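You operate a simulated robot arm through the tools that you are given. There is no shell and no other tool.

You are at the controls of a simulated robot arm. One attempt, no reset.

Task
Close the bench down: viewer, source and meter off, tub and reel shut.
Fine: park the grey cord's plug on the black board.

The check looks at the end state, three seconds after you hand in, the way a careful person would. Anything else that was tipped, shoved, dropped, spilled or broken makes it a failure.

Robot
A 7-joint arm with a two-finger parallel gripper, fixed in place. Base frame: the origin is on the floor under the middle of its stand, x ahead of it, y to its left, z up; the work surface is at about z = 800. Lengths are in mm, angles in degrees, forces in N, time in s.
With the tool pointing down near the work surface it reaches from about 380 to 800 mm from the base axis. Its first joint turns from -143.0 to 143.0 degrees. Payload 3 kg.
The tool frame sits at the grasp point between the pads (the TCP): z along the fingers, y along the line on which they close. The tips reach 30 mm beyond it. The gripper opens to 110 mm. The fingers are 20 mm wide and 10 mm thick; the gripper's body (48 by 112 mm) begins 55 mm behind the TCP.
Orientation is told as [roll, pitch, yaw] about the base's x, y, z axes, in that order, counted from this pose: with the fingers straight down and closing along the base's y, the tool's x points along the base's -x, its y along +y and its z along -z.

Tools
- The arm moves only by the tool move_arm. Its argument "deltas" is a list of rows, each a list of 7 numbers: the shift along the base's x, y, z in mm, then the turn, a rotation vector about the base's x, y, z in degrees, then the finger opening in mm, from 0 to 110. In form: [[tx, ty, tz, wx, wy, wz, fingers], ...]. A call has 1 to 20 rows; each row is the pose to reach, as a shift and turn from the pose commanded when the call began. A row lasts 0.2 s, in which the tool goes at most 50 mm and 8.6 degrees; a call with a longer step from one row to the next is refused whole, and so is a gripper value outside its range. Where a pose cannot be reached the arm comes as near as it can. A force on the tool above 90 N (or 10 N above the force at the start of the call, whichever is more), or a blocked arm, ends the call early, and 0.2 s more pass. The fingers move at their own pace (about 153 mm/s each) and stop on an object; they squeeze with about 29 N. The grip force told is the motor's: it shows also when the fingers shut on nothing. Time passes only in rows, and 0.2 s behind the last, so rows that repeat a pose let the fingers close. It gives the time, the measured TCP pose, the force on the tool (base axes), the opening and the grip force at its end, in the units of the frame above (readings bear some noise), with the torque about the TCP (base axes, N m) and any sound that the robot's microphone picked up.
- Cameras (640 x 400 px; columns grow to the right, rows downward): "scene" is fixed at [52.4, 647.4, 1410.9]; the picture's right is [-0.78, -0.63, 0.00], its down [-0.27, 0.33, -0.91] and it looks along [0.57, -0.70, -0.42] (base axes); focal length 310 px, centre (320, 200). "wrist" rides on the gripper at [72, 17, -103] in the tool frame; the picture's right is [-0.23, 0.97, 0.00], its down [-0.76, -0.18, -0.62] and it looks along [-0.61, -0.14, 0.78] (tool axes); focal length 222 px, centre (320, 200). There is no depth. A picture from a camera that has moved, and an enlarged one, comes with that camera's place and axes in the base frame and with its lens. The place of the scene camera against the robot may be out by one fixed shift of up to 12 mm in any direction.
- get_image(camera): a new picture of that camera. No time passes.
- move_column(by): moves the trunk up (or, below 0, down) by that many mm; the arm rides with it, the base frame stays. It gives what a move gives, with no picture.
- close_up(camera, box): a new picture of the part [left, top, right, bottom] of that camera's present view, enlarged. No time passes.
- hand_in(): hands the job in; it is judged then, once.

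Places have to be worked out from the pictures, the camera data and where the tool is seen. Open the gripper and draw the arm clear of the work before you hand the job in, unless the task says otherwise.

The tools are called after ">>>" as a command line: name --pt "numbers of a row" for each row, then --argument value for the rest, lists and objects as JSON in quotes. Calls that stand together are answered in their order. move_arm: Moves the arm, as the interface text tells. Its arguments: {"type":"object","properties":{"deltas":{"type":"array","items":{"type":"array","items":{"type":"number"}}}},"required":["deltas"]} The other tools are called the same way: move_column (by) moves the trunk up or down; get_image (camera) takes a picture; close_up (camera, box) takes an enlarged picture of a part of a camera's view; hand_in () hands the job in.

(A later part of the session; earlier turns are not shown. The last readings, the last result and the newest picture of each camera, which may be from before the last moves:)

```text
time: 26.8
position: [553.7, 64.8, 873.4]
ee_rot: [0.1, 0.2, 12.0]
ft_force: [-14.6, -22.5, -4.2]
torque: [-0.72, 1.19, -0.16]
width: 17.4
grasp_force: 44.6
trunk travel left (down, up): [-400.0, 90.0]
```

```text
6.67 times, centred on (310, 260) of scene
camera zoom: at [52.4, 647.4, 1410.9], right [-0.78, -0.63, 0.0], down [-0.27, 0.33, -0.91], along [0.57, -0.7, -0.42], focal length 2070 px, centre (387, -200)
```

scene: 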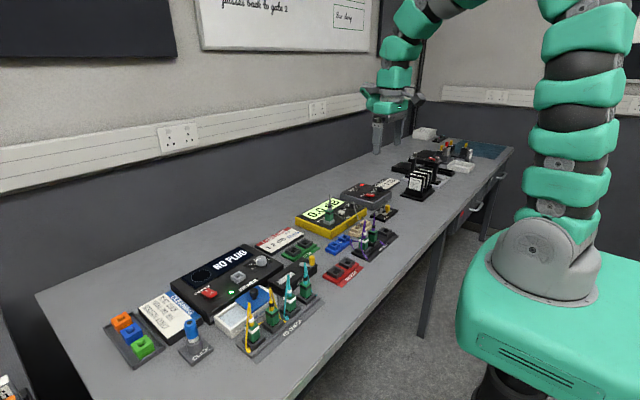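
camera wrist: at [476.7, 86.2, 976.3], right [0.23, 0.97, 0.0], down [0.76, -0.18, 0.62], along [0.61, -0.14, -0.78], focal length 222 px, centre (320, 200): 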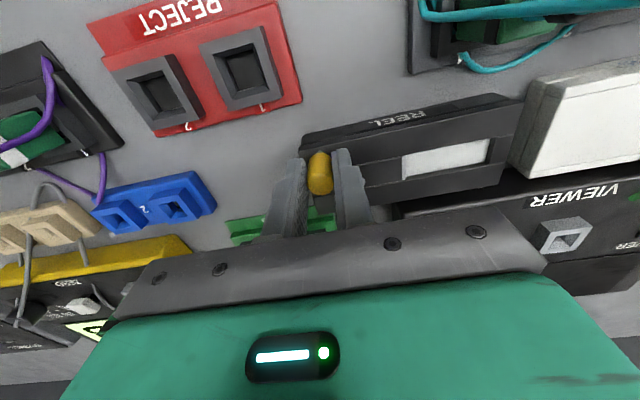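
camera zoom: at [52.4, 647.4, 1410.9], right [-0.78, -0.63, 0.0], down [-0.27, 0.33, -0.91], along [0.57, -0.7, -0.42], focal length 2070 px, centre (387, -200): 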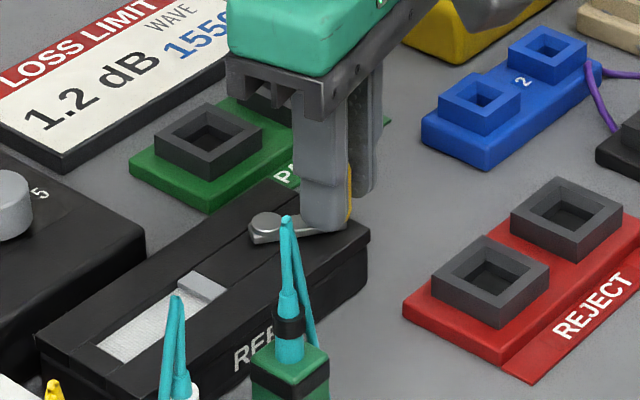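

The shutter is coming over the window, so this is the closing direction. I keep following the arc round the pivot with a slightly corrected centre.

>>> move_arm --pt "1.4 -2.8 0 0 0 4 10" --pt "2.7 -4.8 0 0 0 8 10" --pt "4.5 -6.1 0 0 0 12 10" --pt "6.5 -7.2 0 0 0 16 10" --pt "8.5 -8.2 0 0 0 20 10" --pt "10.6 -9.1 0 0 0 24 10" --pt "10.6 -9.1 0 0 0 24 10"

>>> close_up --camera "wrist" --box '[240, 80, 520, 240]'

>>> close_up --camera "scene" --box '[270, 230, 350, 290]'

```text
time: 28.4
position: [563.5, 59.2, 873.6]
ee_rot: [0.0, -0.1, 36.0]
ft_force: [8.6, 8.6, 21.5]
torque: [0.4, -0.57, -0.12]
width: 17.2
grasp_force: 45.3
trunk travel left (down, up): [-400.0, 90.0]
```

```text
2.29 times, centred on (380, 160) of wrist
camera zoom: at [495.0, 28.6, 975.9], right [-0.39, 0.92, 0.0], down [0.72, 0.31, 0.62], along [0.57, 0.24, -0.78], focal length 508 px, centre (183, 291)
```

zoom: 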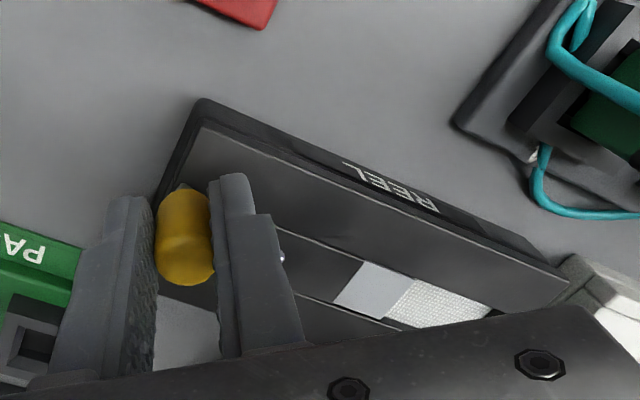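

```text
6.67 times, centred on (310, 260) of scene
camera zoom: at [52.4, 647.4, 1410.9], right [-0.78, -0.63, 0.0], down [-0.27, 0.33, -0.91], along [0.57, -0.7, -0.42], focal length 2070 px, centre (387, -200)
```

zoom: 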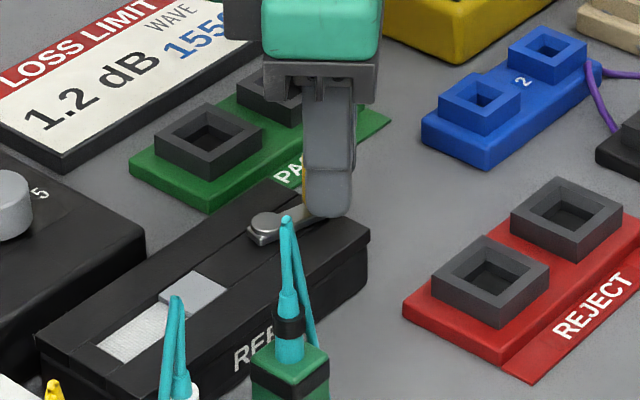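

The shutter covers nearly half of the window. I keep going along the arc.

>>> move_arm --pt "1.2 -0.2 0 0 0 4 10" --pt "2.8 -0.6 0 0 0 8 10" --pt "4.8 -1.0 0 0 0 12 10" --pt "6.9 -1.4 0 0 0 16 10" --pt "9.0 -1.6 0 0 0 20 10" --pt "11.2 -1.7 0 0 0 24 10" --pt "13.5 -1.5 0 0 0 28 10" --pt "15.7 -1.3 0 0 0 32 10" --pt "15.7 -1.3 0 0 0 32 10"

>>> get_image --camera "wrist"

>>> close_up --camera "scene" --box '[270, 230, 350, 290]'

```text
time: 30.4
position: [578.0, 56.0, 872.1]
ee_rot: [0.0, 0.2, 68.1]
ft_force: [-1.9, 4.5, 16.4]
torque: [0.1, -0.03, 0.07]
width: 17.3
grasp_force: 45.3
trunk travel left (down, up): [-400.0, 90.0]
```

```text
taken
camera wrist: at [535.5, -6.0, 974.7], right [-0.82, 0.57, 0.0], down [0.45, 0.64, 0.62], along [0.36, 0.51, -0.78], focal length 222 px, centre (320, 200)
```

wrist: 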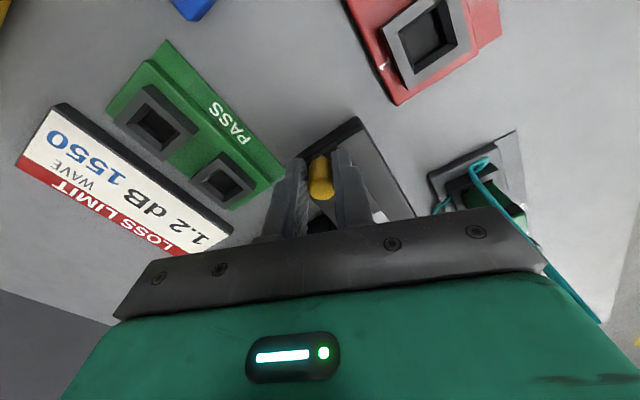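

```text
6.67 times, centred on (310, 260) of scene
camera zoom: at [52.4, 647.4, 1410.9], right [-0.78, -0.63, 0.0], down [-0.27, 0.33, -0.91], along [0.57, -0.7, -0.42], focal length 2070 px, centre (387, -200)
```

zoom: 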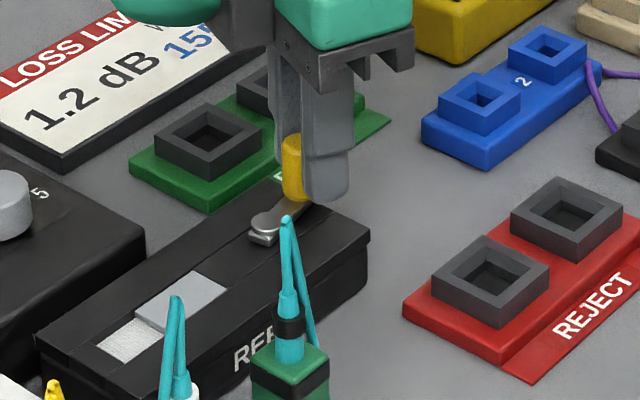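

About 70% is shut, with low forces. I continue along the arc to the end stop.

>>> move_arm --pt "2.1 0.3 0 0 0 4 10" --pt "4.4 0.8 0 0 0 8 10" --pt "6.6 1.6 0 0 0 12 10" --pt "8.7 2.5 0 0 0 16 10" --pt "10.8 3.6 0 0 0 20 10" --pt "12.6 4.7 0 0 0 24 10" --pt "12.6 4.7 0 0 0 24 10"

>>> close_up --camera "scene" --box '[270, 230, 350, 290]'

```text
time: 32.0
position: [592.2, 59.3, 871.6]
ee_rot: [0.1, 0.0, 92.1]
ft_force: [-4.3, 7.0, -11.9]
torque: [0.04, -0.04, 0.04]
width: 17.4
grasp_force: 44.8
trunk travel left (down, up): [-400.0, 90.0]
```

```text
6.67 times, centred on (310, 260) of scene
camera zoom: at [52.4, 647.4, 1410.9], right [-0.78, -0.63, 0.0], down [-0.27, 0.33, -0.91], along [0.57, -0.7, -0.42], focal length 2070 px, centre (387, -200)
```

zoom: 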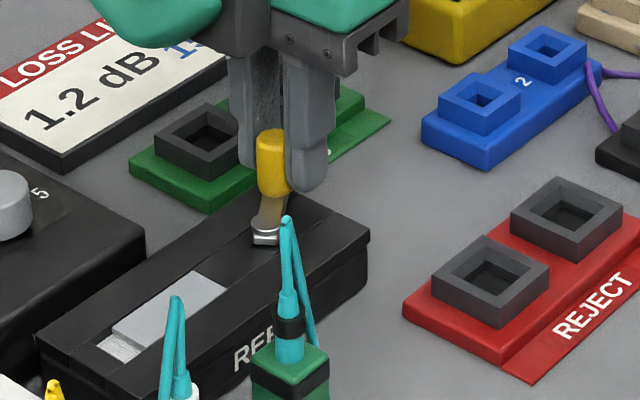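

The shutter is about 88% over the window. I continue through the last degrees and watch for the stop.

>>> move_arm --pt "1.6 1.1 0 0 0 4 10" --pt "2.9 2.1 0 0 0 7 10" --pt "4.2 3.2 0 0 0 10 10" --pt "5.4 4.4 0 0 0 13 10" --pt "6.6 5.6 0 0 0 16 10" --pt "6.6 5.6 0 0 0 16 10"

>>> close_up --camera "scene" --box '[270, 230, 350, 290]'

```text
time: 33.4
position: [598.0, 65.4, 871.9]
ee_rot: [0.1, 0.0, 108.1]
ft_force: [-5.7, -6.7, -7.0]
torque: [-0.86, -0.23, 0.32]
width: 17.6
grasp_force: 45.4
trunk travel left (down, up): [-400.0, 90.0]
```

```text
6.67 times, centred on (310, 260) of scene
camera zoom: at [52.4, 647.4, 1410.9], right [-0.78, -0.63, 0.0], down [-0.27, 0.33, -0.91], along [0.57, -0.7, -0.42], focal length 2070 px, centre (387, -200)
```

zoom: 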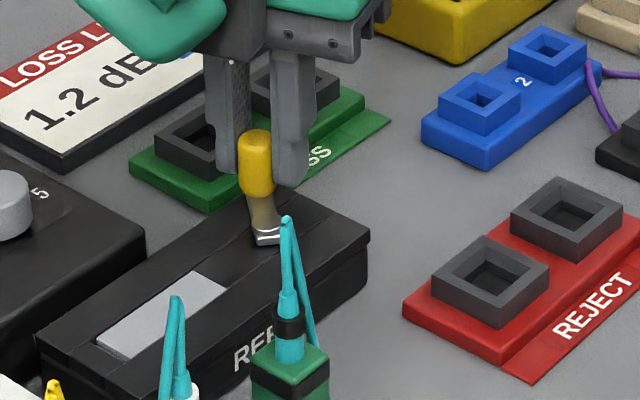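

The shutter seems to fill the window now, with about 9 N opposing the turn. I nudge a little further to be sure that it's at its stop.

>>> move_arm --pt "1.1 1.2 0 0 0 3 10" --pt "2.1 2.6 0 0 0 6 10" --pt "2.1 2.6 0 0 0 6 10"

>>> close_up --camera "scene" --box '[270, 240, 320, 290]'

```text
time: 34.2
position: [601.6, 67.8, 872.3]
ee_rot: [0.0, -0.1, 114.0]
ft_force: [-3.0, -10.7, -12.2]
torque: [-0.14, -0.05, 0.02]
width: 17.2
grasp_force: 45.1
trunk travel left (down, up): [-400.0, 90.0]
```

```text
8.00 times, centred on (295, 265) of scene
camera zoom: at [52.4, 647.4, 1410.9], right [-0.78, -0.63, 0.0], down [-0.27, 0.33, -0.91], along [0.57, -0.7, -0.42], focal length 2484 px, centre (520, -320)
```

zoom: 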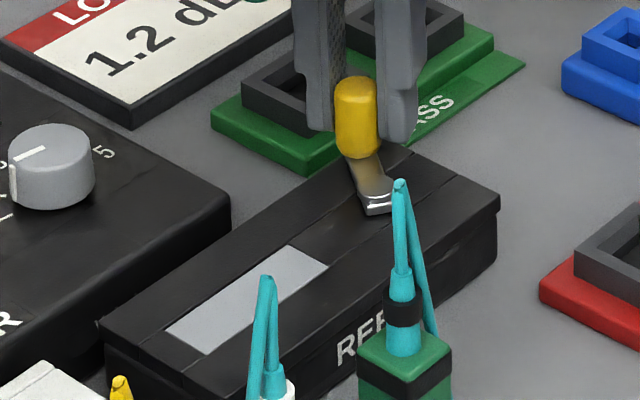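

The window is fully covered. I push a little more to find the hard stop.

>>> move_arm --pt "0.9 1.4 0 0 0 3 10" --pt "1.7 2.8 0 0 0 6 10" --pt "2.4 4.3 0 0 0 9 10" --pt "2.4 4.3 0 0 0 9 10"

>>> close_up --camera "scene" --box '[270, 240, 320, 290]'

```text
time: 35.2
position: [602.3, 70.5, 873.0]
ee_rot: [0.2, -0.1, 123.0]
ft_force: [-22.1, -47.3, -9.8]
torque: [-1.44, 0.57, 0.21]
width: 16.8
grasp_force: 44.7
trunk travel left (down, up): [-400.0, 90.0]
```

```text
8.00 times, centred on (295, 265) of scene
camera zoom: at [52.4, 647.4, 1410.9], right [-0.78, -0.63, 0.0], down [-0.27, 0.33, -0.91], along [0.57, -0.7, -0.42], focal length 2484 px, centre (520, -320)
```

zoom: 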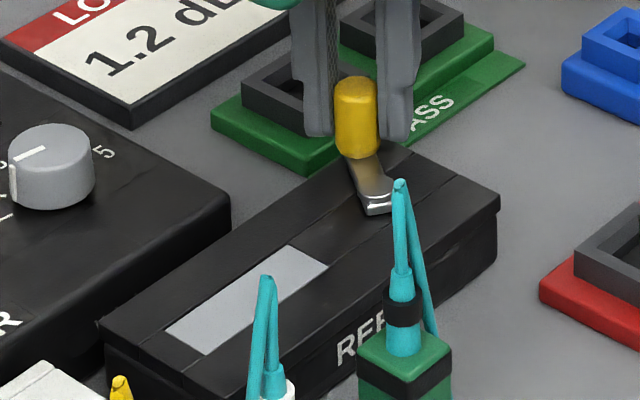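

A firm stop (52 N) at this angle, with the window fully covered: the reel is shut. I relax the load, open the fingers a little and lift.

>>> move_arm --pt "-1.5 -2.8 0 0 0 0 10" --pt "-1.5 -2.8 0 0 0 0 25" --pt "-1.5 -2.8 0 0 0 0 36" --pt "-1.5 -2.8 15 0 0 0 36" --pt "-1.5 -2.8 50 0 0 0 40" --pt "-1.5 -2.8 95 0 0 0 60" --pt "-1.5 -2.8 130 0 0 0 90" --pt "-1.5 -2.8 130 0 0 0 110"

>>> close_up --camera "scene" --box '[250, 220, 350, 300]'

```text
time: 37.0
position: [601.6, 69.7, 1003.7]
ee_rot: [0.1, 0.0, 123.0]
ft_force: [0.0, 0.1, 0.5]
torque: [0.01, -0.02, 0.0]
width: 110.2
grasp_force: 0.0
trunk travel left (down, up): [-400.0, 90.0]
```

```text
5.00 times, centred on (300, 260) of scene
camera zoom: at [52.4, 647.4, 1410.9], right [-0.78, -0.63, 0.0], down [-0.27, 0.33, -0.91], along [0.57, -0.7, -0.42], focal length 1552 px, centre (420, -100)
```

zoom: 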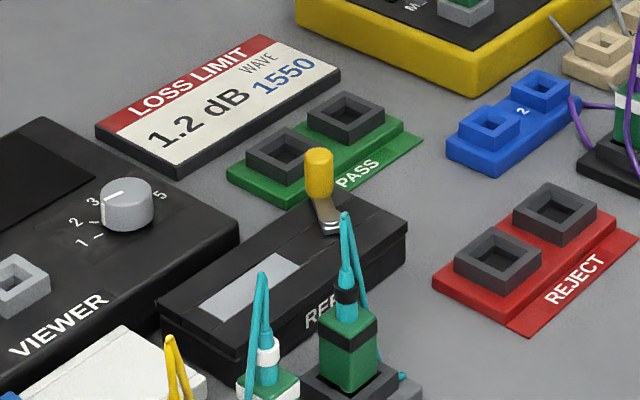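

The reel is shut. I turn the tool back to yaw 0 while travelling high over to the source.

>>> move_arm --pt "2 -34 0 0 0 -8.2 110" --pt "4 -68 0 0 0 -16.4 110" --pt "6 -102 0 0 0 -24.6 110" --pt "8 -136 0 0 0 -32.8 110" --pt "10 -170 0 0 0 -41 110" --pt "12 -204 0 0 0 -49.2 110" --pt "14 -238 0 0 0 -57.4 110" --pt "16 -272 0 0 0 -65.6 110" --pt "18 -306 0 0 0 -73.8 110" --pt "20 -340 0 0 0 -82 110" --pt "22 -374 0 0 0 -90.2 110" --pt "24 -408 0 0 0 -98.4 110" --pt "26 -442 0 0 0 -106.6 110" --pt "28 -476 0 0 0 -114.8 110" --pt "30 -500 0 0 0 -123 110" --pt "30 -500 0 0 0 -123 110"

>>> get_image --camera "wrist"

>>> close_up --camera "wrist" --box '[220, 40, 420, 200]'

```text
time: 40.4
position: [632.4, -431.1, 1001.6]
ee_rot: [0.0, 0.0, 0.1]
ft_force: [-0.5, -0.9, -0.3]
torque: [0.03, 0.01, -0.01]
width: 110.0
grasp_force: 0.1
trunk travel left (down, up): [-400.0, 90.0]
```

```text
taken
camera wrist: at [559.7, -414.8, 1105.5], right [0.23, 0.97, 0.0], down [0.76, -0.18, 0.62], along [0.61, -0.14, -0.78], focal length 222 px, centre (320, 200)
```

wrist: 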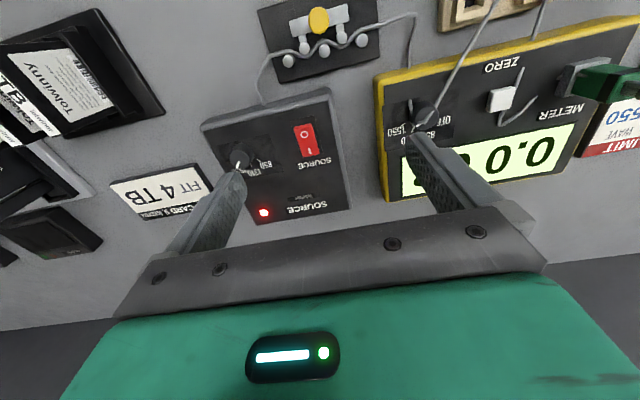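

```text
2.50 times, centred on (320, 120) of wrist
camera zoom: at [559.7, -414.8, 1105.5], right [0.23, 0.97, 0.0], down [0.76, -0.18, 0.62], along [0.61, -0.14, -0.78], focal length 555 px, centre (320, 400)
```

zoom: 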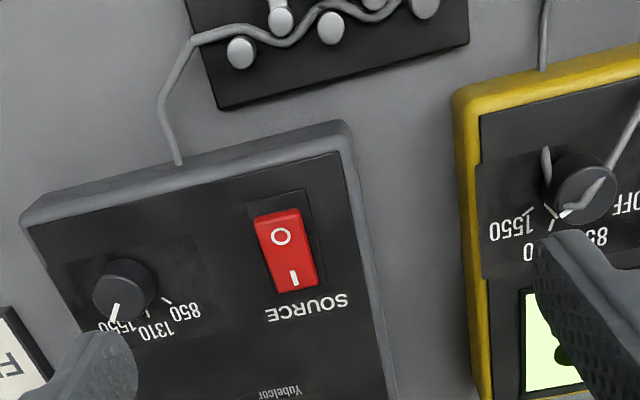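

The source rocker spans x≈645 to 688 at y≈-455.5, and its top is near z=850, so it has the same form as the viewer's. I close the fingers and come over its O end at (654, -455.5).

>>> move_arm --pt "8 -8 -20 0 0 0 70" --pt "16 -16 -45 0 0 0 30" --pt "22 -24 -70 0 0 0 0" --pt "22 -24 -95 0 0 0 0" --pt "22 -24 -97 0 0 0 0" --pt "22 -24 -97 0 0 0 0"

>>> get_image --camera "wrist"

>>> close_up --camera "scene" --box '[320, 160, 420, 230]'

```text
time: 41.8
position: [653.8, -454.0, 905.4]
ee_rot: [0.1, 0.1, 0.1]
ft_force: [0.4, 0.4, 0.4]
torque: [-0.02, -0.01, 0.0]
width: 0.0
grasp_force: 29.4
trunk travel left (down, up): [-400.0, 90.0]
```

```text
taken
camera wrist: at [581.1, -437.1, 1008.6], right [0.23, 0.97, 0.0], down [0.76, -0.18, 0.62], along [0.61, -0.14, -0.78], focal length 222 px, centre (320, 200)
```

wrist: 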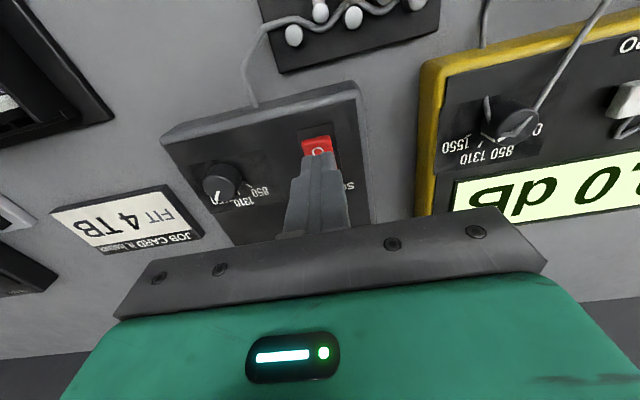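

```text
5.71 times, centred on (370, 195) of scene
camera zoom: at [52.4, 647.4, 1410.9], right [-0.78, -0.63, 0.0], down [-0.27, 0.33, -0.91], along [0.57, -0.7, -0.42], focal length 1774 px, centre (34, 229)
```

zoom: 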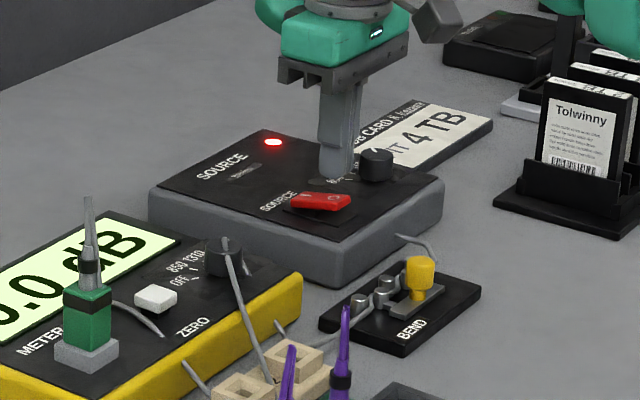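

The arm reaches here well and the tips hang over the O end. I press down in small steps.

>>> move_arm --pt "0 -1 -8 0 0 0 0" --pt "0 -1 -15 0 0 0 0" --pt "0 -1 -19 0 0 0 0" --pt "0 -1 -22 0 0 0 0" --pt "0 -1 -25 0 0 0 0"

>>> close_up --camera "scene" --box '[320, 160, 420, 230]'

```text
time: 43.0
position: [654.3, -455.0, 884.1]
ee_rot: [0.0, -0.1, 0.1]
ft_force: [-3.3, 2.1, 19.0]
torque: [0.04, -0.1, 0.25]
width: 0.0
grasp_force: 29.1
trunk travel left (down, up): [-400.0, 90.0]
```

```text
5.71 times, centred on (370, 195) of scene
camera zoom: at [52.4, 647.4, 1410.9], right [-0.78, -0.63, 0.0], down [-0.27, 0.33, -0.91], along [0.57, -0.7, -0.42], focal length 1774 px, centre (34, 229)
```

zoom: 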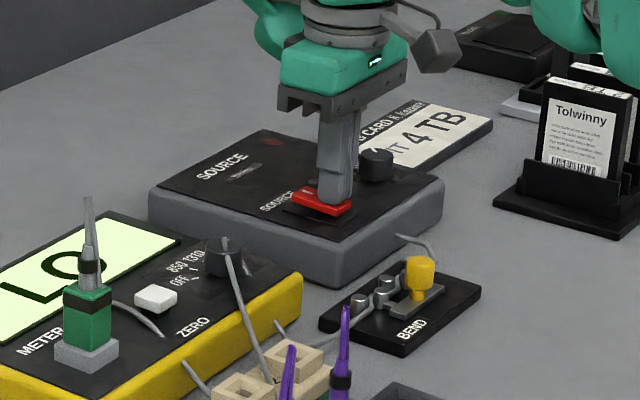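

The source's lamp is out and the meter now shows "LO". I lift off, go high, and look at the meter's dial.

>>> move_arm --pt "0 0 20 0 0 0 0" --pt "0 0 60 0 0 0 0" --pt "-3 20 100 0 0 0 20" --pt "-8 60 125 0 0 0 50" --pt "-13 100 125 0 0 0 80" --pt "-15 115 125 0 0 0 110" --pt "-15 115 125 0 0 0 110"

>>> get_image --camera "wrist"

>>> close_up --camera "wrist" --box '[240, 40, 420, 180]'

>>> close_up --camera "scene" --box '[290, 170, 410, 250]'

```text
time: 44.6
position: [641.7, -338.7, 1007.6]
ee_rot: [0.1, 0.0, 0.0]
ft_force: [0.3, 0.1, 0.1]
torque: [-0.03, -0.03, -0.02]
width: 110.0
grasp_force: 0.1
trunk travel left (down, up): [-400.0, 90.0]
```

```text
taken
camera wrist: at [568.3, -322.3, 1109.8], right [0.23, 0.97, 0.0], down [0.76, -0.18, 0.62], along [0.61, -0.14, -0.78], focal length 222 px, centre (320, 200)
```

wrist: 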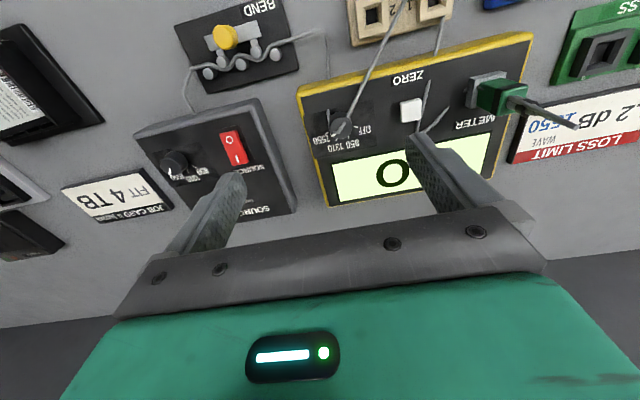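

```text
2.86 times, centred on (330, 110) of wrist
camera zoom: at [568.3, -322.3, 1109.8], right [0.23, 0.97, 0.0], down [0.76, -0.18, 0.62], along [0.61, -0.14, -0.78], focal length 635 px, centre (291, 457)
```

zoom: 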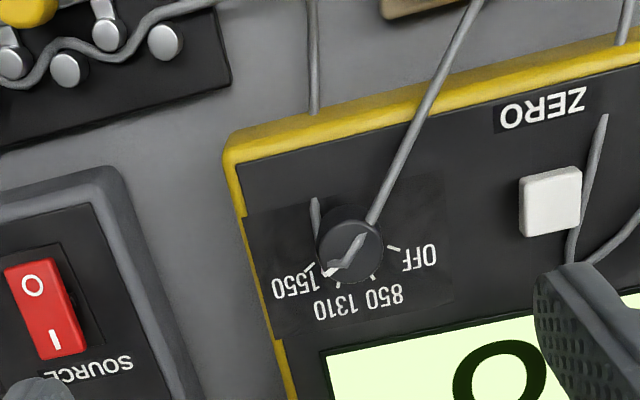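

```text
5.00 times, centred on (350, 210) of scene
camera zoom: at [52.4, 647.4, 1410.9], right [-0.78, -0.63, 0.0], down [-0.27, 0.33, -0.91], along [0.57, -0.7, -0.42], focal length 1552 px, centre (170, 150)
```

zoom: 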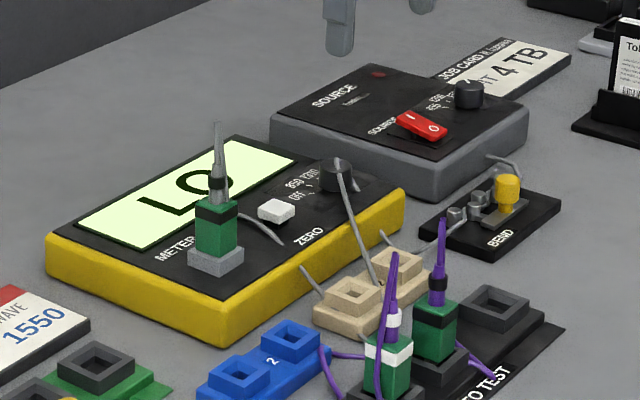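

The source's rocker is flipped and its lamp is out. The meter's dial points at 1550; the OFF tick is about 140° anticlockwise from it as seen from above. The knob's centre is near (669, -320), so I go lower above it for a better fix.

>>> move_arm --pt "10 8 -20 0 0 0 90" --pt "20 15 -40 0 0 0 70" --pt "27 18 -57 0 0 0 60" --pt "27 18 -57 0 0 0 60"

>>> get_image --camera "wrist"

>>> close_up --camera "wrist" --box '[250, 60, 390, 180]'

>>> close_up --camera "scene" --box '[320, 180, 380, 220]'

```text
time: 45.6
position: [665.9, -324.1, 950.5]
ee_rot: [0.0, 0.1, 0.0]
ft_force: [0.2, 0.2, 0.4]
torque: [0.01, 0.01, 0.01]
width: 60.0
grasp_force: 0.0
trunk travel left (down, up): [-400.0, 90.0]
```

```text
taken
camera wrist: at [593.7, -307.8, 1052.6], right [0.23, 0.97, 0.0], down [0.76, -0.18, 0.62], along [0.61, -0.14, -0.78], focal length 222 px, centre (320, 200)
```

wrist: 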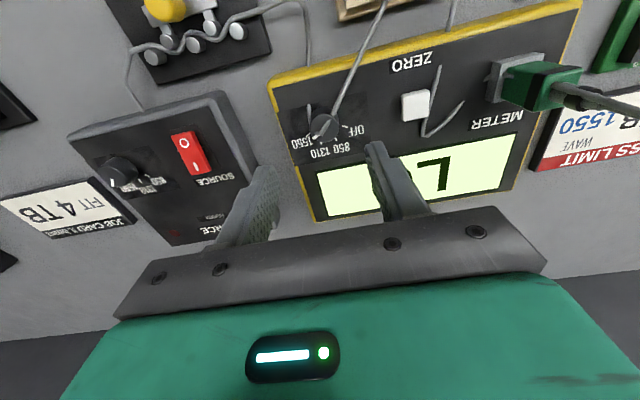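

```text
3.33 times, centred on (320, 120) of wrist
camera zoom: at [593.7, -307.8, 1052.6], right [0.23, 0.97, 0.0], down [0.76, -0.18, 0.62], along [0.61, -0.14, -0.78], focal length 740 px, centre (320, 467)
```

zoom: 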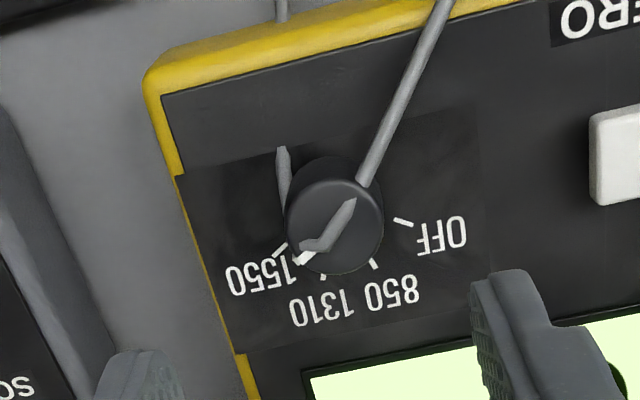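

```text
10.00 times, centred on (350, 200) of scene
camera zoom: at [52.4, 647.4, 1410.9], right [-0.78, -0.63, 0.0], down [-0.27, 0.33, -0.91], along [0.57, -0.7, -0.42], focal length 3105 px, centre (20, 200)
```

zoom: 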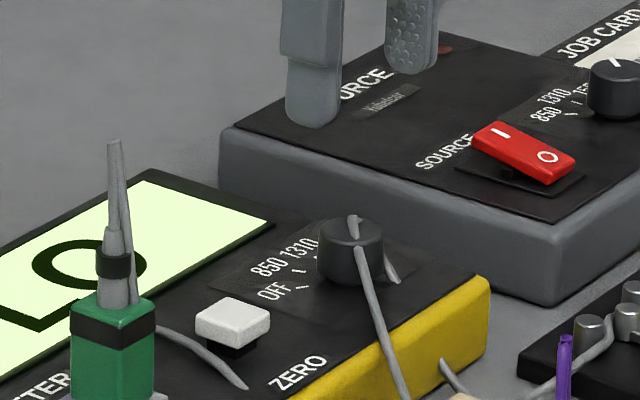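

The ticks are 45° apart round (666.8, -320.2), so OFF is 135° anticlockwise. The cord clips through the knob only as drawn. I turn the tool to yaw -45 above the knob, so that the turn can end near +90.

>>> move_arm --pt "0 1 0 0 0 -8 60" --pt "0 2 0 0 0 -16 60" --pt "0 3 0 0 0 -24 60" --pt "1 4 0 0 0 -32 60" --pt "1 4 -10 0 0 -40 60" --pt "1 4 -25 0 0 -45 60" --pt "1 4 -35 0 0 -45 60" --pt "1 4 -35 0 0 -45 60"

>>> get_image --camera "wrist"

>>> close_up --camera "scene" --box '[310, 170, 390, 230]'

```text
time: 47.4
position: [665.8, -317.2, 913.4]
ee_rot: [0.0, 0.1, -45.0]
ft_force: [0.3, -0.5, 0.4]
torque: [0.0, 0.0, 0.0]
width: 60.2
grasp_force: 0.0
trunk travel left (down, up): [-400.0, 90.0]
```

```text
taken
camera wrist: at [627.0, -254.2, 1016.3], right [0.85, 0.53, 0.0], down [0.41, -0.66, 0.62], along [0.33, -0.53, -0.78], focal length 222 px, centre (320, 200)
```

wrist: 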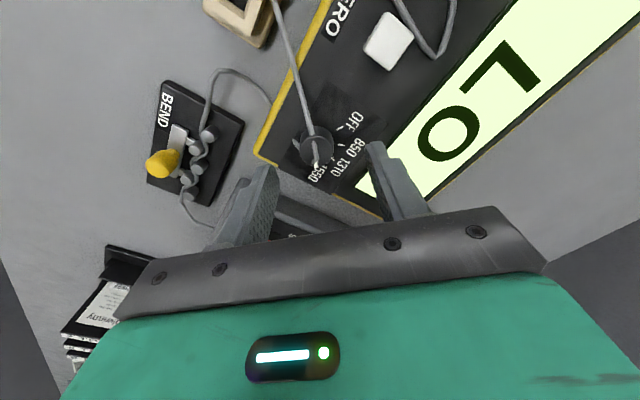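

```text
6.67 times, centred on (350, 200) of scene
camera zoom: at [52.4, 647.4, 1410.9], right [-0.78, -0.63, 0.0], down [-0.27, 0.33, -0.91], along [0.57, -0.7, -0.42], focal length 2070 px, centre (120, 200)
```

zoom: 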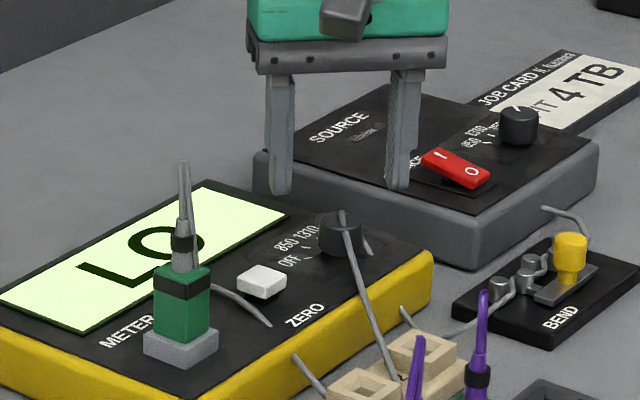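

The knob's top is centred between the fingers to within 2 mm. I lower the tips to about 8 mm above the panel and close on the knob.

>>> move_arm --pt "0 -1.5 -15 0 0 0 60" --pt "0 -1.5 -25 0 0 0 60" --pt "0 -1.5 -31 0 0 0 50" --pt "0 -1.5 -31 0 0 0 35" --pt "0 -1.5 -31 0 0 0 15" --pt "0 -1.5 -31 0 0 0 15"

>>> get_image --camera "wrist"

>>> close_up --camera "scene" --box '[310, 170, 390, 230]'

```text
time: 48.8
position: [665.8, -320.9, 883.3]
ee_rot: [0.0, 0.0, -45.0]
ft_force: [-10.0, -13.3, 0.1]
torque: [-0.62, 0.27, 0.03]
width: 26.5
grasp_force: 45.4
trunk travel left (down, up): [-400.0, 90.0]
```

```text
taken
camera wrist: at [626.5, -258.1, 985.7], right [0.85, 0.53, 0.0], down [0.41, -0.66, 0.62], along [0.33, -0.53, -0.78], focal length 222 px, centre (320, 200)
```

wrist: 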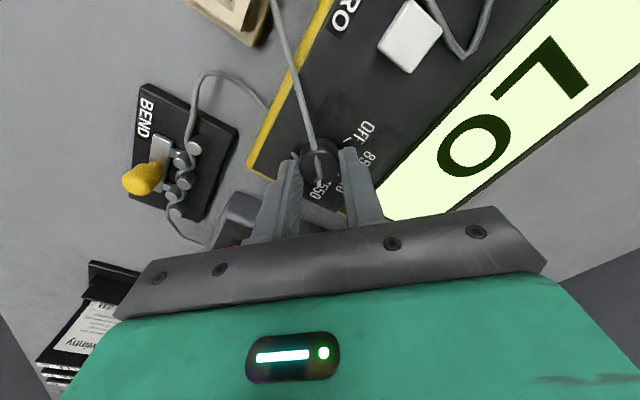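

```text
6.67 times, centred on (350, 200) of scene
camera zoom: at [52.4, 647.4, 1410.9], right [-0.78, -0.63, 0.0], down [-0.27, 0.33, -0.91], along [0.57, -0.7, -0.42], focal length 2070 px, centre (120, 200)
```

zoom: 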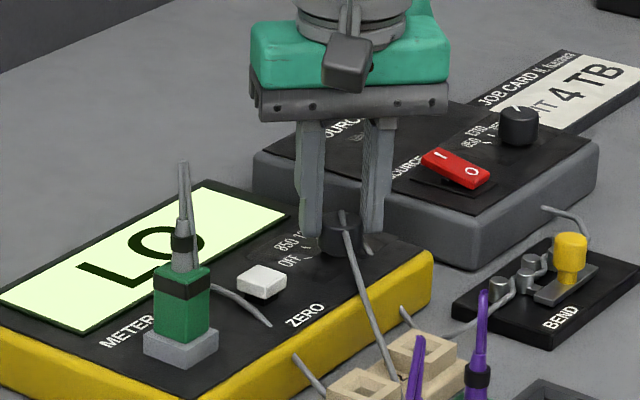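

The knob is gripped at 26.5 mm, with a slight side load. I shift 2 mm to relieve it and turn the dial anticlockwise by a first 60°.

>>> move_arm --pt "-1.8 -1.6 0 0 0 0 15" --pt "-1.8 -1.6 0 0 0 7.5 15" --pt "-1.8 -1.6 0 0 0 15 15" --pt "-1.8 -1.6 0 0 0 22.5 15" --pt "-1.8 -1.6 0 0 0 30 15" --pt "-1.8 -1.6 0 0 0 37.5 15" --pt "-1.8 -1.6 0 0 0 45 15" --pt "-1.8 -1.6 0 0 0 52.5 15" --pt "-1.8 -1.6 0 0 0 60 15" --pt "-1.8 -1.6 0 0 0 60 15"

>>> get_image --camera "wrist"

>>> close_up --camera "scene" --box '[310, 170, 390, 230]'

```text
time: 51.0
position: [665.2, -319.1, 883.3]
ee_rot: [0.0, 0.0, 15.1]
ft_force: [8.7, 1.1, 5.5]
torque: [0.05, -0.65, -0.01]
width: 26.3
grasp_force: 45.1
trunk travel left (down, up): [-400.0, 90.0]
```

```text
taken
camera wrist: at [591.6, -322.9, 985.7], right [-0.04, 1.0, 0.0], down [0.78, 0.03, 0.62], along [0.62, 0.02, -0.78], focal length 222 px, centre (320, 200)
```

wrist: 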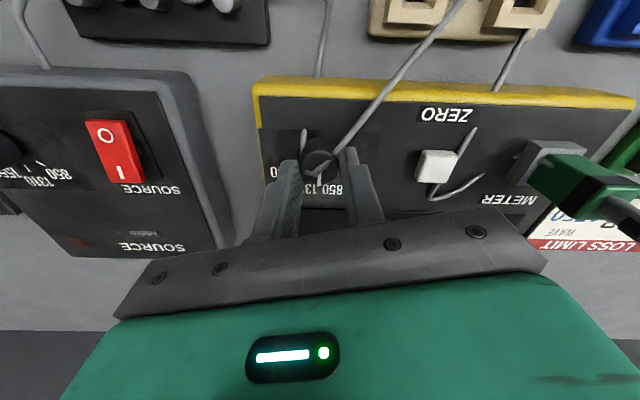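

```text
6.67 times, centred on (350, 200) of scene
camera zoom: at [52.4, 647.4, 1410.9], right [-0.78, -0.63, 0.0], down [-0.27, 0.33, -0.91], along [0.57, -0.7, -0.42], focal length 2070 px, centre (120, 200)
```

zoom: 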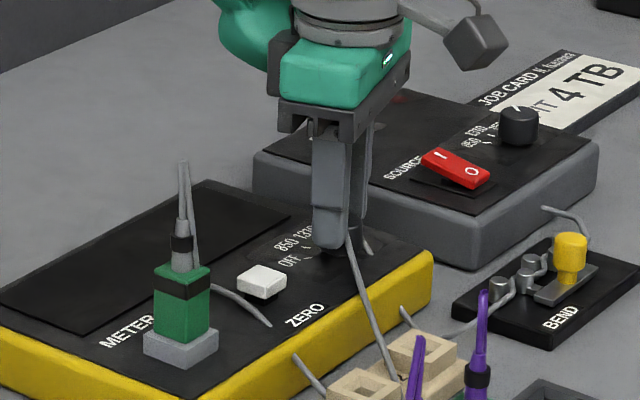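

The display already went dark in mid-turn. I look at where the pointer is before going on.

>>> close_up --camera "wrist" --box '[240, 100, 400, 220]'

```text
3.33 times, centred on (320, 160) of wrist
camera zoom: at [591.6, -322.9, 985.7], right [-0.04, 1.0, 0.0], down [0.78, 0.03, 0.62], along [0.62, 0.02, -0.78], focal length 740 px, centre (320, 333)
```

zoom: 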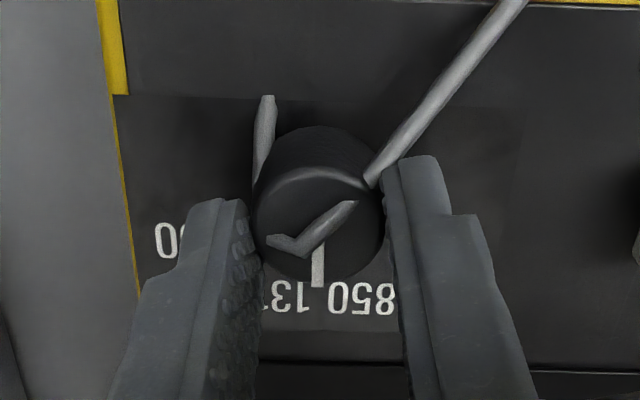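

The pointer is between 1310 and 850, following the grip exactly. I turn it the other 75° to OFF.

>>> move_arm --pt "0 0 0 0 0 7.5 15" --pt "0 0 0 0 0 15 15" --pt "0 0 0 0 0 22.5 15" --pt "0 0 0 0 0 30 15" --pt "0 0 0 0 0 37.5 15" --pt "0 0 0 0 0 45 15" --pt "0 0 0 0 0 52.5 15" --pt "0 0 0 0 0 60 15" --pt "0 0 0 0 0 67.5 15" --pt "0 0 0 0 0 75 15" --pt "0 0 0 0 0 75 15"

>>> get_image --camera "wrist"

>>> close_up --camera "wrist" --box '[240, 100, 400, 220]'

>>> close_up --camera "scene" --box '[310, 170, 390, 230]'

```text
time: 53.4
position: [664.3, -322.3, 882.9]
ee_rot: [0.0, 0.1, 90.2]
ft_force: [-3.4, 2.9, 10.5]
torque: [-0.68, 0.16, -0.43]
width: 26.5
grasp_force: 44.5
trunk travel left (down, up): [-400.0, 90.0]
```

```text
taken
camera wrist: at [648.0, -395.1, 985.5], right [-0.97, 0.23, 0.0], down [0.18, 0.76, 0.62], along [0.14, 0.61, -0.78], focal length 222 px, centre (320, 200)
```

wrist: 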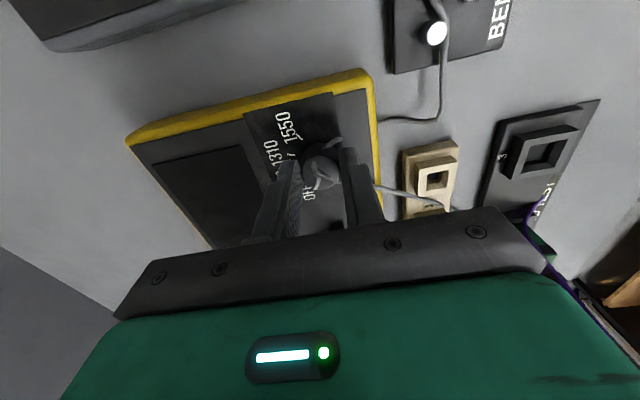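

```text
3.33 times, centred on (320, 160) of wrist
camera zoom: at [648.0, -395.1, 985.5], right [-0.97, 0.23, 0.0], down [0.18, 0.76, 0.62], along [0.14, 0.61, -0.78], focal length 740 px, centre (320, 333)
```

zoom: 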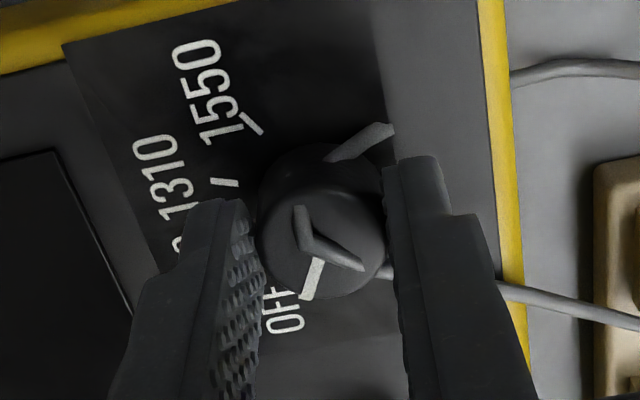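

```text
6.67 times, centred on (350, 200) of scene
camera zoom: at [52.4, 647.4, 1410.9], right [-0.78, -0.63, 0.0], down [-0.27, 0.33, -0.91], along [0.57, -0.7, -0.42], focal length 2070 px, centre (120, 200)
```

zoom: 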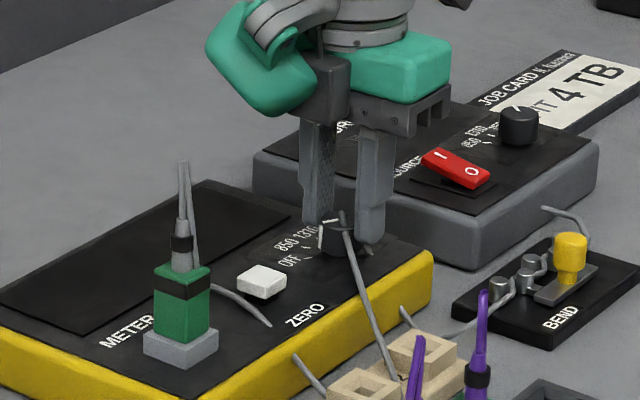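

The pointer is close to OFF, with a counter-torque of 0.43 N·m. I release, lift and check the dial.

>>> move_arm --pt "0 0 0 0 0 0 30" --pt "0 0 0 0 0 0 45" --pt "0 0 12 0 0 0 50" --pt "0 0 35 0 0 0 60" --pt "0 0 60 0 0 0 80" --pt "0 0 80 0 0 0 100" --pt "0 0 80 0 0 0 110"

>>> get_image --camera "wrist"

>>> close_up --camera "wrist" --box '[240, 60, 400, 180]'

>>> close_up --camera "scene" --box '[310, 170, 390, 230]'

```text
time: 55.0
position: [666.0, -317.6, 959.9]
ee_rot: [0.1, 0.1, 90.0]
ft_force: [-0.3, -0.3, 0.3]
torque: [0.01, 0.0, 0.01]
width: 110.0
grasp_force: 0.1
trunk travel left (down, up): [-400.0, 90.0]
```

```text
taken
camera wrist: at [648.3, -391.3, 1062.9], right [-0.97, 0.23, 0.0], down [0.18, 0.76, 0.62], along [0.14, 0.61, -0.78], focal length 222 px, centre (320, 200)
```

wrist: 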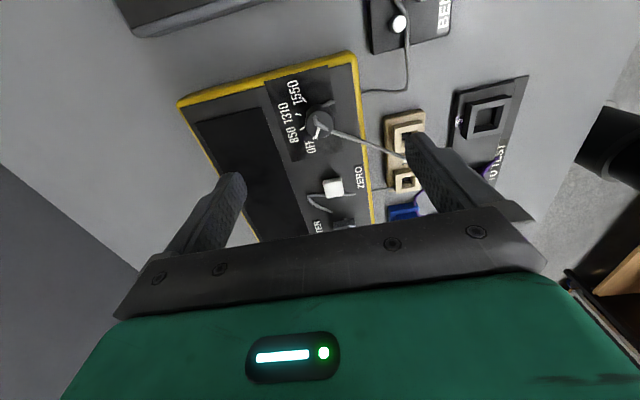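

```text
3.33 times, centred on (320, 120) of wrist
camera zoom: at [648.3, -391.3, 1062.9], right [-0.97, 0.23, 0.0], down [0.18, 0.76, 0.62], along [0.14, 0.61, -0.78], focal length 740 px, centre (320, 467)
```

zoom: 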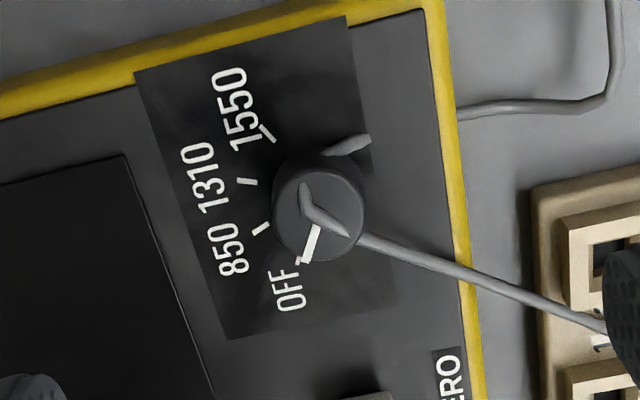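

```text
6.67 times, centred on (350, 200) of scene
camera zoom: at [52.4, 647.4, 1410.9], right [-0.78, -0.63, 0.0], down [-0.27, 0.33, -0.91], along [0.57, -0.7, -0.42], focal length 2070 px, centre (120, 200)
```

zoom: 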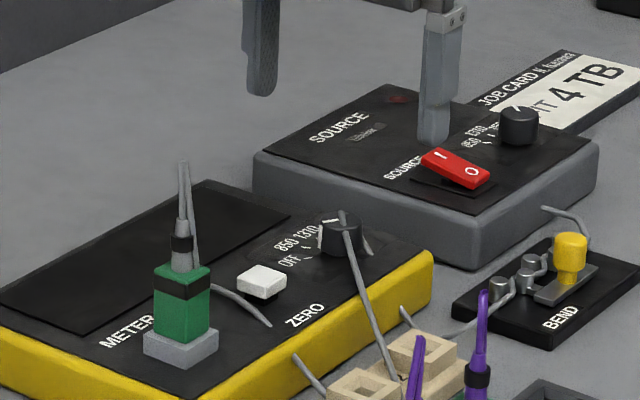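

The dial points right at OFF and the display is dark. Now for the plug: I rise, turn back to yaw 0 and look at the plug in the METER socket.

>>> move_arm --pt "0 0 25 0 0 -8.2 110" --pt "0 0 50 0 0 -16.4 110" --pt "0 10 60 0 0 -24.6 110" --pt "0 25 60 0 0 -32.8 110" --pt "0 40 60 0 0 -41 110" --pt "0 55 60 0 0 -49.2 110" --pt "2 75 60 0 0 -57.4 110" --pt "4 95 60 0 0 -65.6 110" --pt "6 115 60 0 0 -73.8 110" --pt "8 130 60 0 0 -82 110" --pt "10 145 60 0 0 -90 110" --pt "10 145 60 0 0 -90 110"

>>> get_image --camera "wrist"

>>> close_up --camera "wrist" --box '[240, 60, 400, 180]'

>>> close_up --camera "scene" --box '[310, 180, 370, 230]'

```text
time: 57.6
position: [675.2, -174.8, 1021.8]
ee_rot: [0.0, 0.1, 0.0]
ft_force: [0.1, 0.7, -0.1]
torque: [0.04, -0.01, 0.03]
width: 109.8
grasp_force: 0.0
trunk travel left (down, up): [-400.0, 90.0]
```

```text
taken
camera wrist: at [603.1, -158.6, 1124.3], right [0.23, 0.97, 0.0], down [0.76, -0.18, 0.62], along [0.61, -0.14, -0.78], focal length 222 px, centre (320, 200)
```

wrist: 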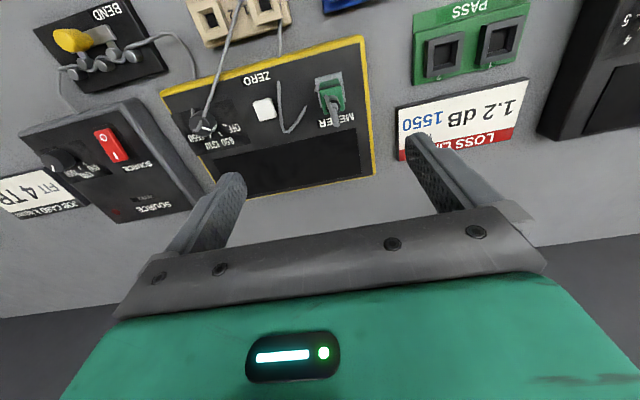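

```text
3.33 times, centred on (320, 120) of wrist
camera zoom: at [603.1, -158.6, 1124.3], right [0.23, 0.97, 0.0], down [0.76, -0.18, 0.62], along [0.61, -0.14, -0.78], focal length 740 px, centre (320, 467)
```

zoom: 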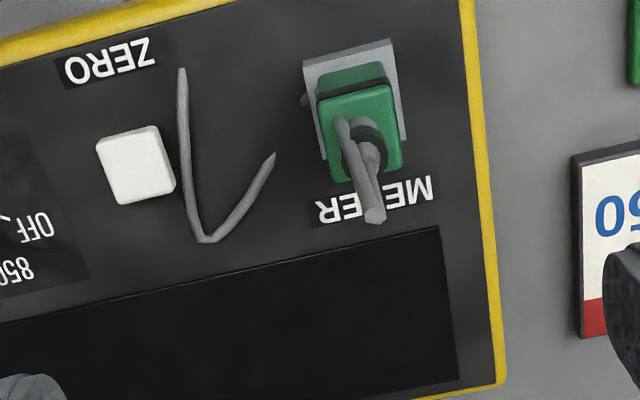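

```text
8.00 times, centred on (340, 205) of scene
camera zoom: at [52.4, 647.4, 1410.9], right [-0.78, -0.63, 0.0], down [-0.27, 0.33, -0.91], along [0.57, -0.7, -0.42], focal length 2484 px, centre (160, 160)
```

zoom: 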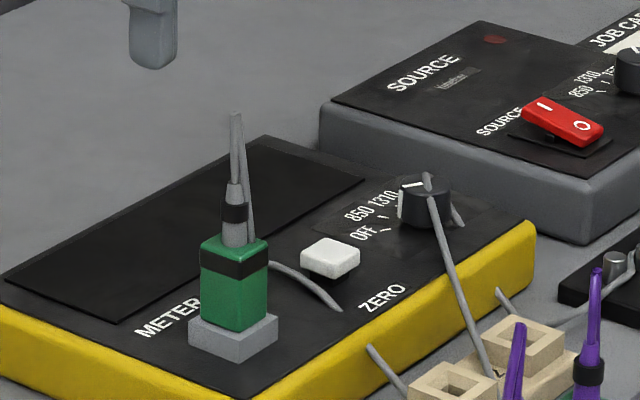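

The plug's body is about 24 mm square, centred near (665, -160), with its top near z≈888 and the boot and cord loop above that. Before gripping it I fix the free socket's position by looking at it from closer.

>>> move_arm --pt "-40 -20 0 0 0 0 110" --pt "-80 -45 0 0 0 0 110" --pt "-120 -70 -5 0 0 0 110" --pt "-155 -90 -20 0 0 0 110" --pt "-175 -98 -45 0 0 0 110" --pt "-178 -98 -65 0 0 0 110" --pt "-178 -98 -65 0 0 0 110"

>>> get_image --camera "wrist"

>>> close_up --camera "wrist" --box '[250, 60, 410, 180]'

>>> close_up --camera "scene" --box '[340, 200, 410, 260]'

```text
time: 59.2
position: [499.4, -274.9, 957.3]
ee_rot: [0.0, 0.0, 0.0]
ft_force: [-0.4, -0.9, 0.1]
torque: [0.0, 0.0, 0.04]
width: 109.7
grasp_force: 0.0
trunk travel left (down, up): [-400.0, 90.0]
```

```text
taken
camera wrist: at [426.7, -258.6, 1061.0], right [0.23, 0.97, 0.0], down [0.76, -0.18, 0.62], along [0.61, -0.14, -0.78], focal length 222 px, centre (320, 200)
```

wrist: 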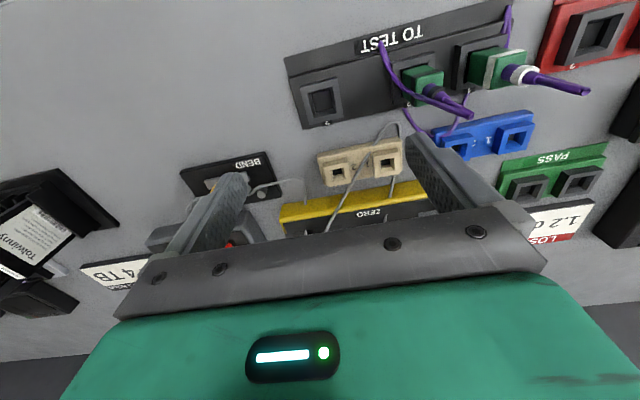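

```text
3.33 times, centred on (330, 120) of wrist
camera zoom: at [426.7, -258.6, 1061.0], right [0.23, 0.97, 0.0], down [0.76, -0.18, 0.62], along [0.61, -0.14, -0.78], focal length 740 px, centre (287, 467)
```

zoom: 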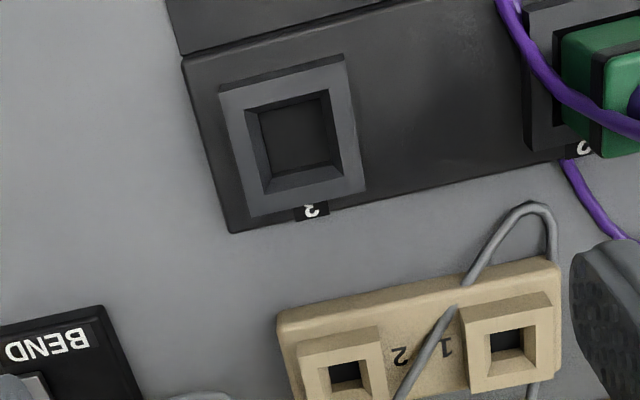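

```text
6.67 times, centred on (375, 230) of scene
camera zoom: at [52.4, 647.4, 1410.9], right [-0.78, -0.63, 0.0], down [-0.27, 0.33, -0.91], along [0.57, -0.7, -0.42], focal length 2070 px, centre (-47, 0)
```

zoom: 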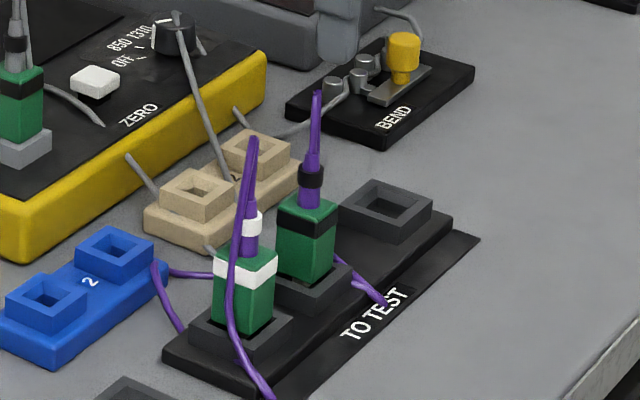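

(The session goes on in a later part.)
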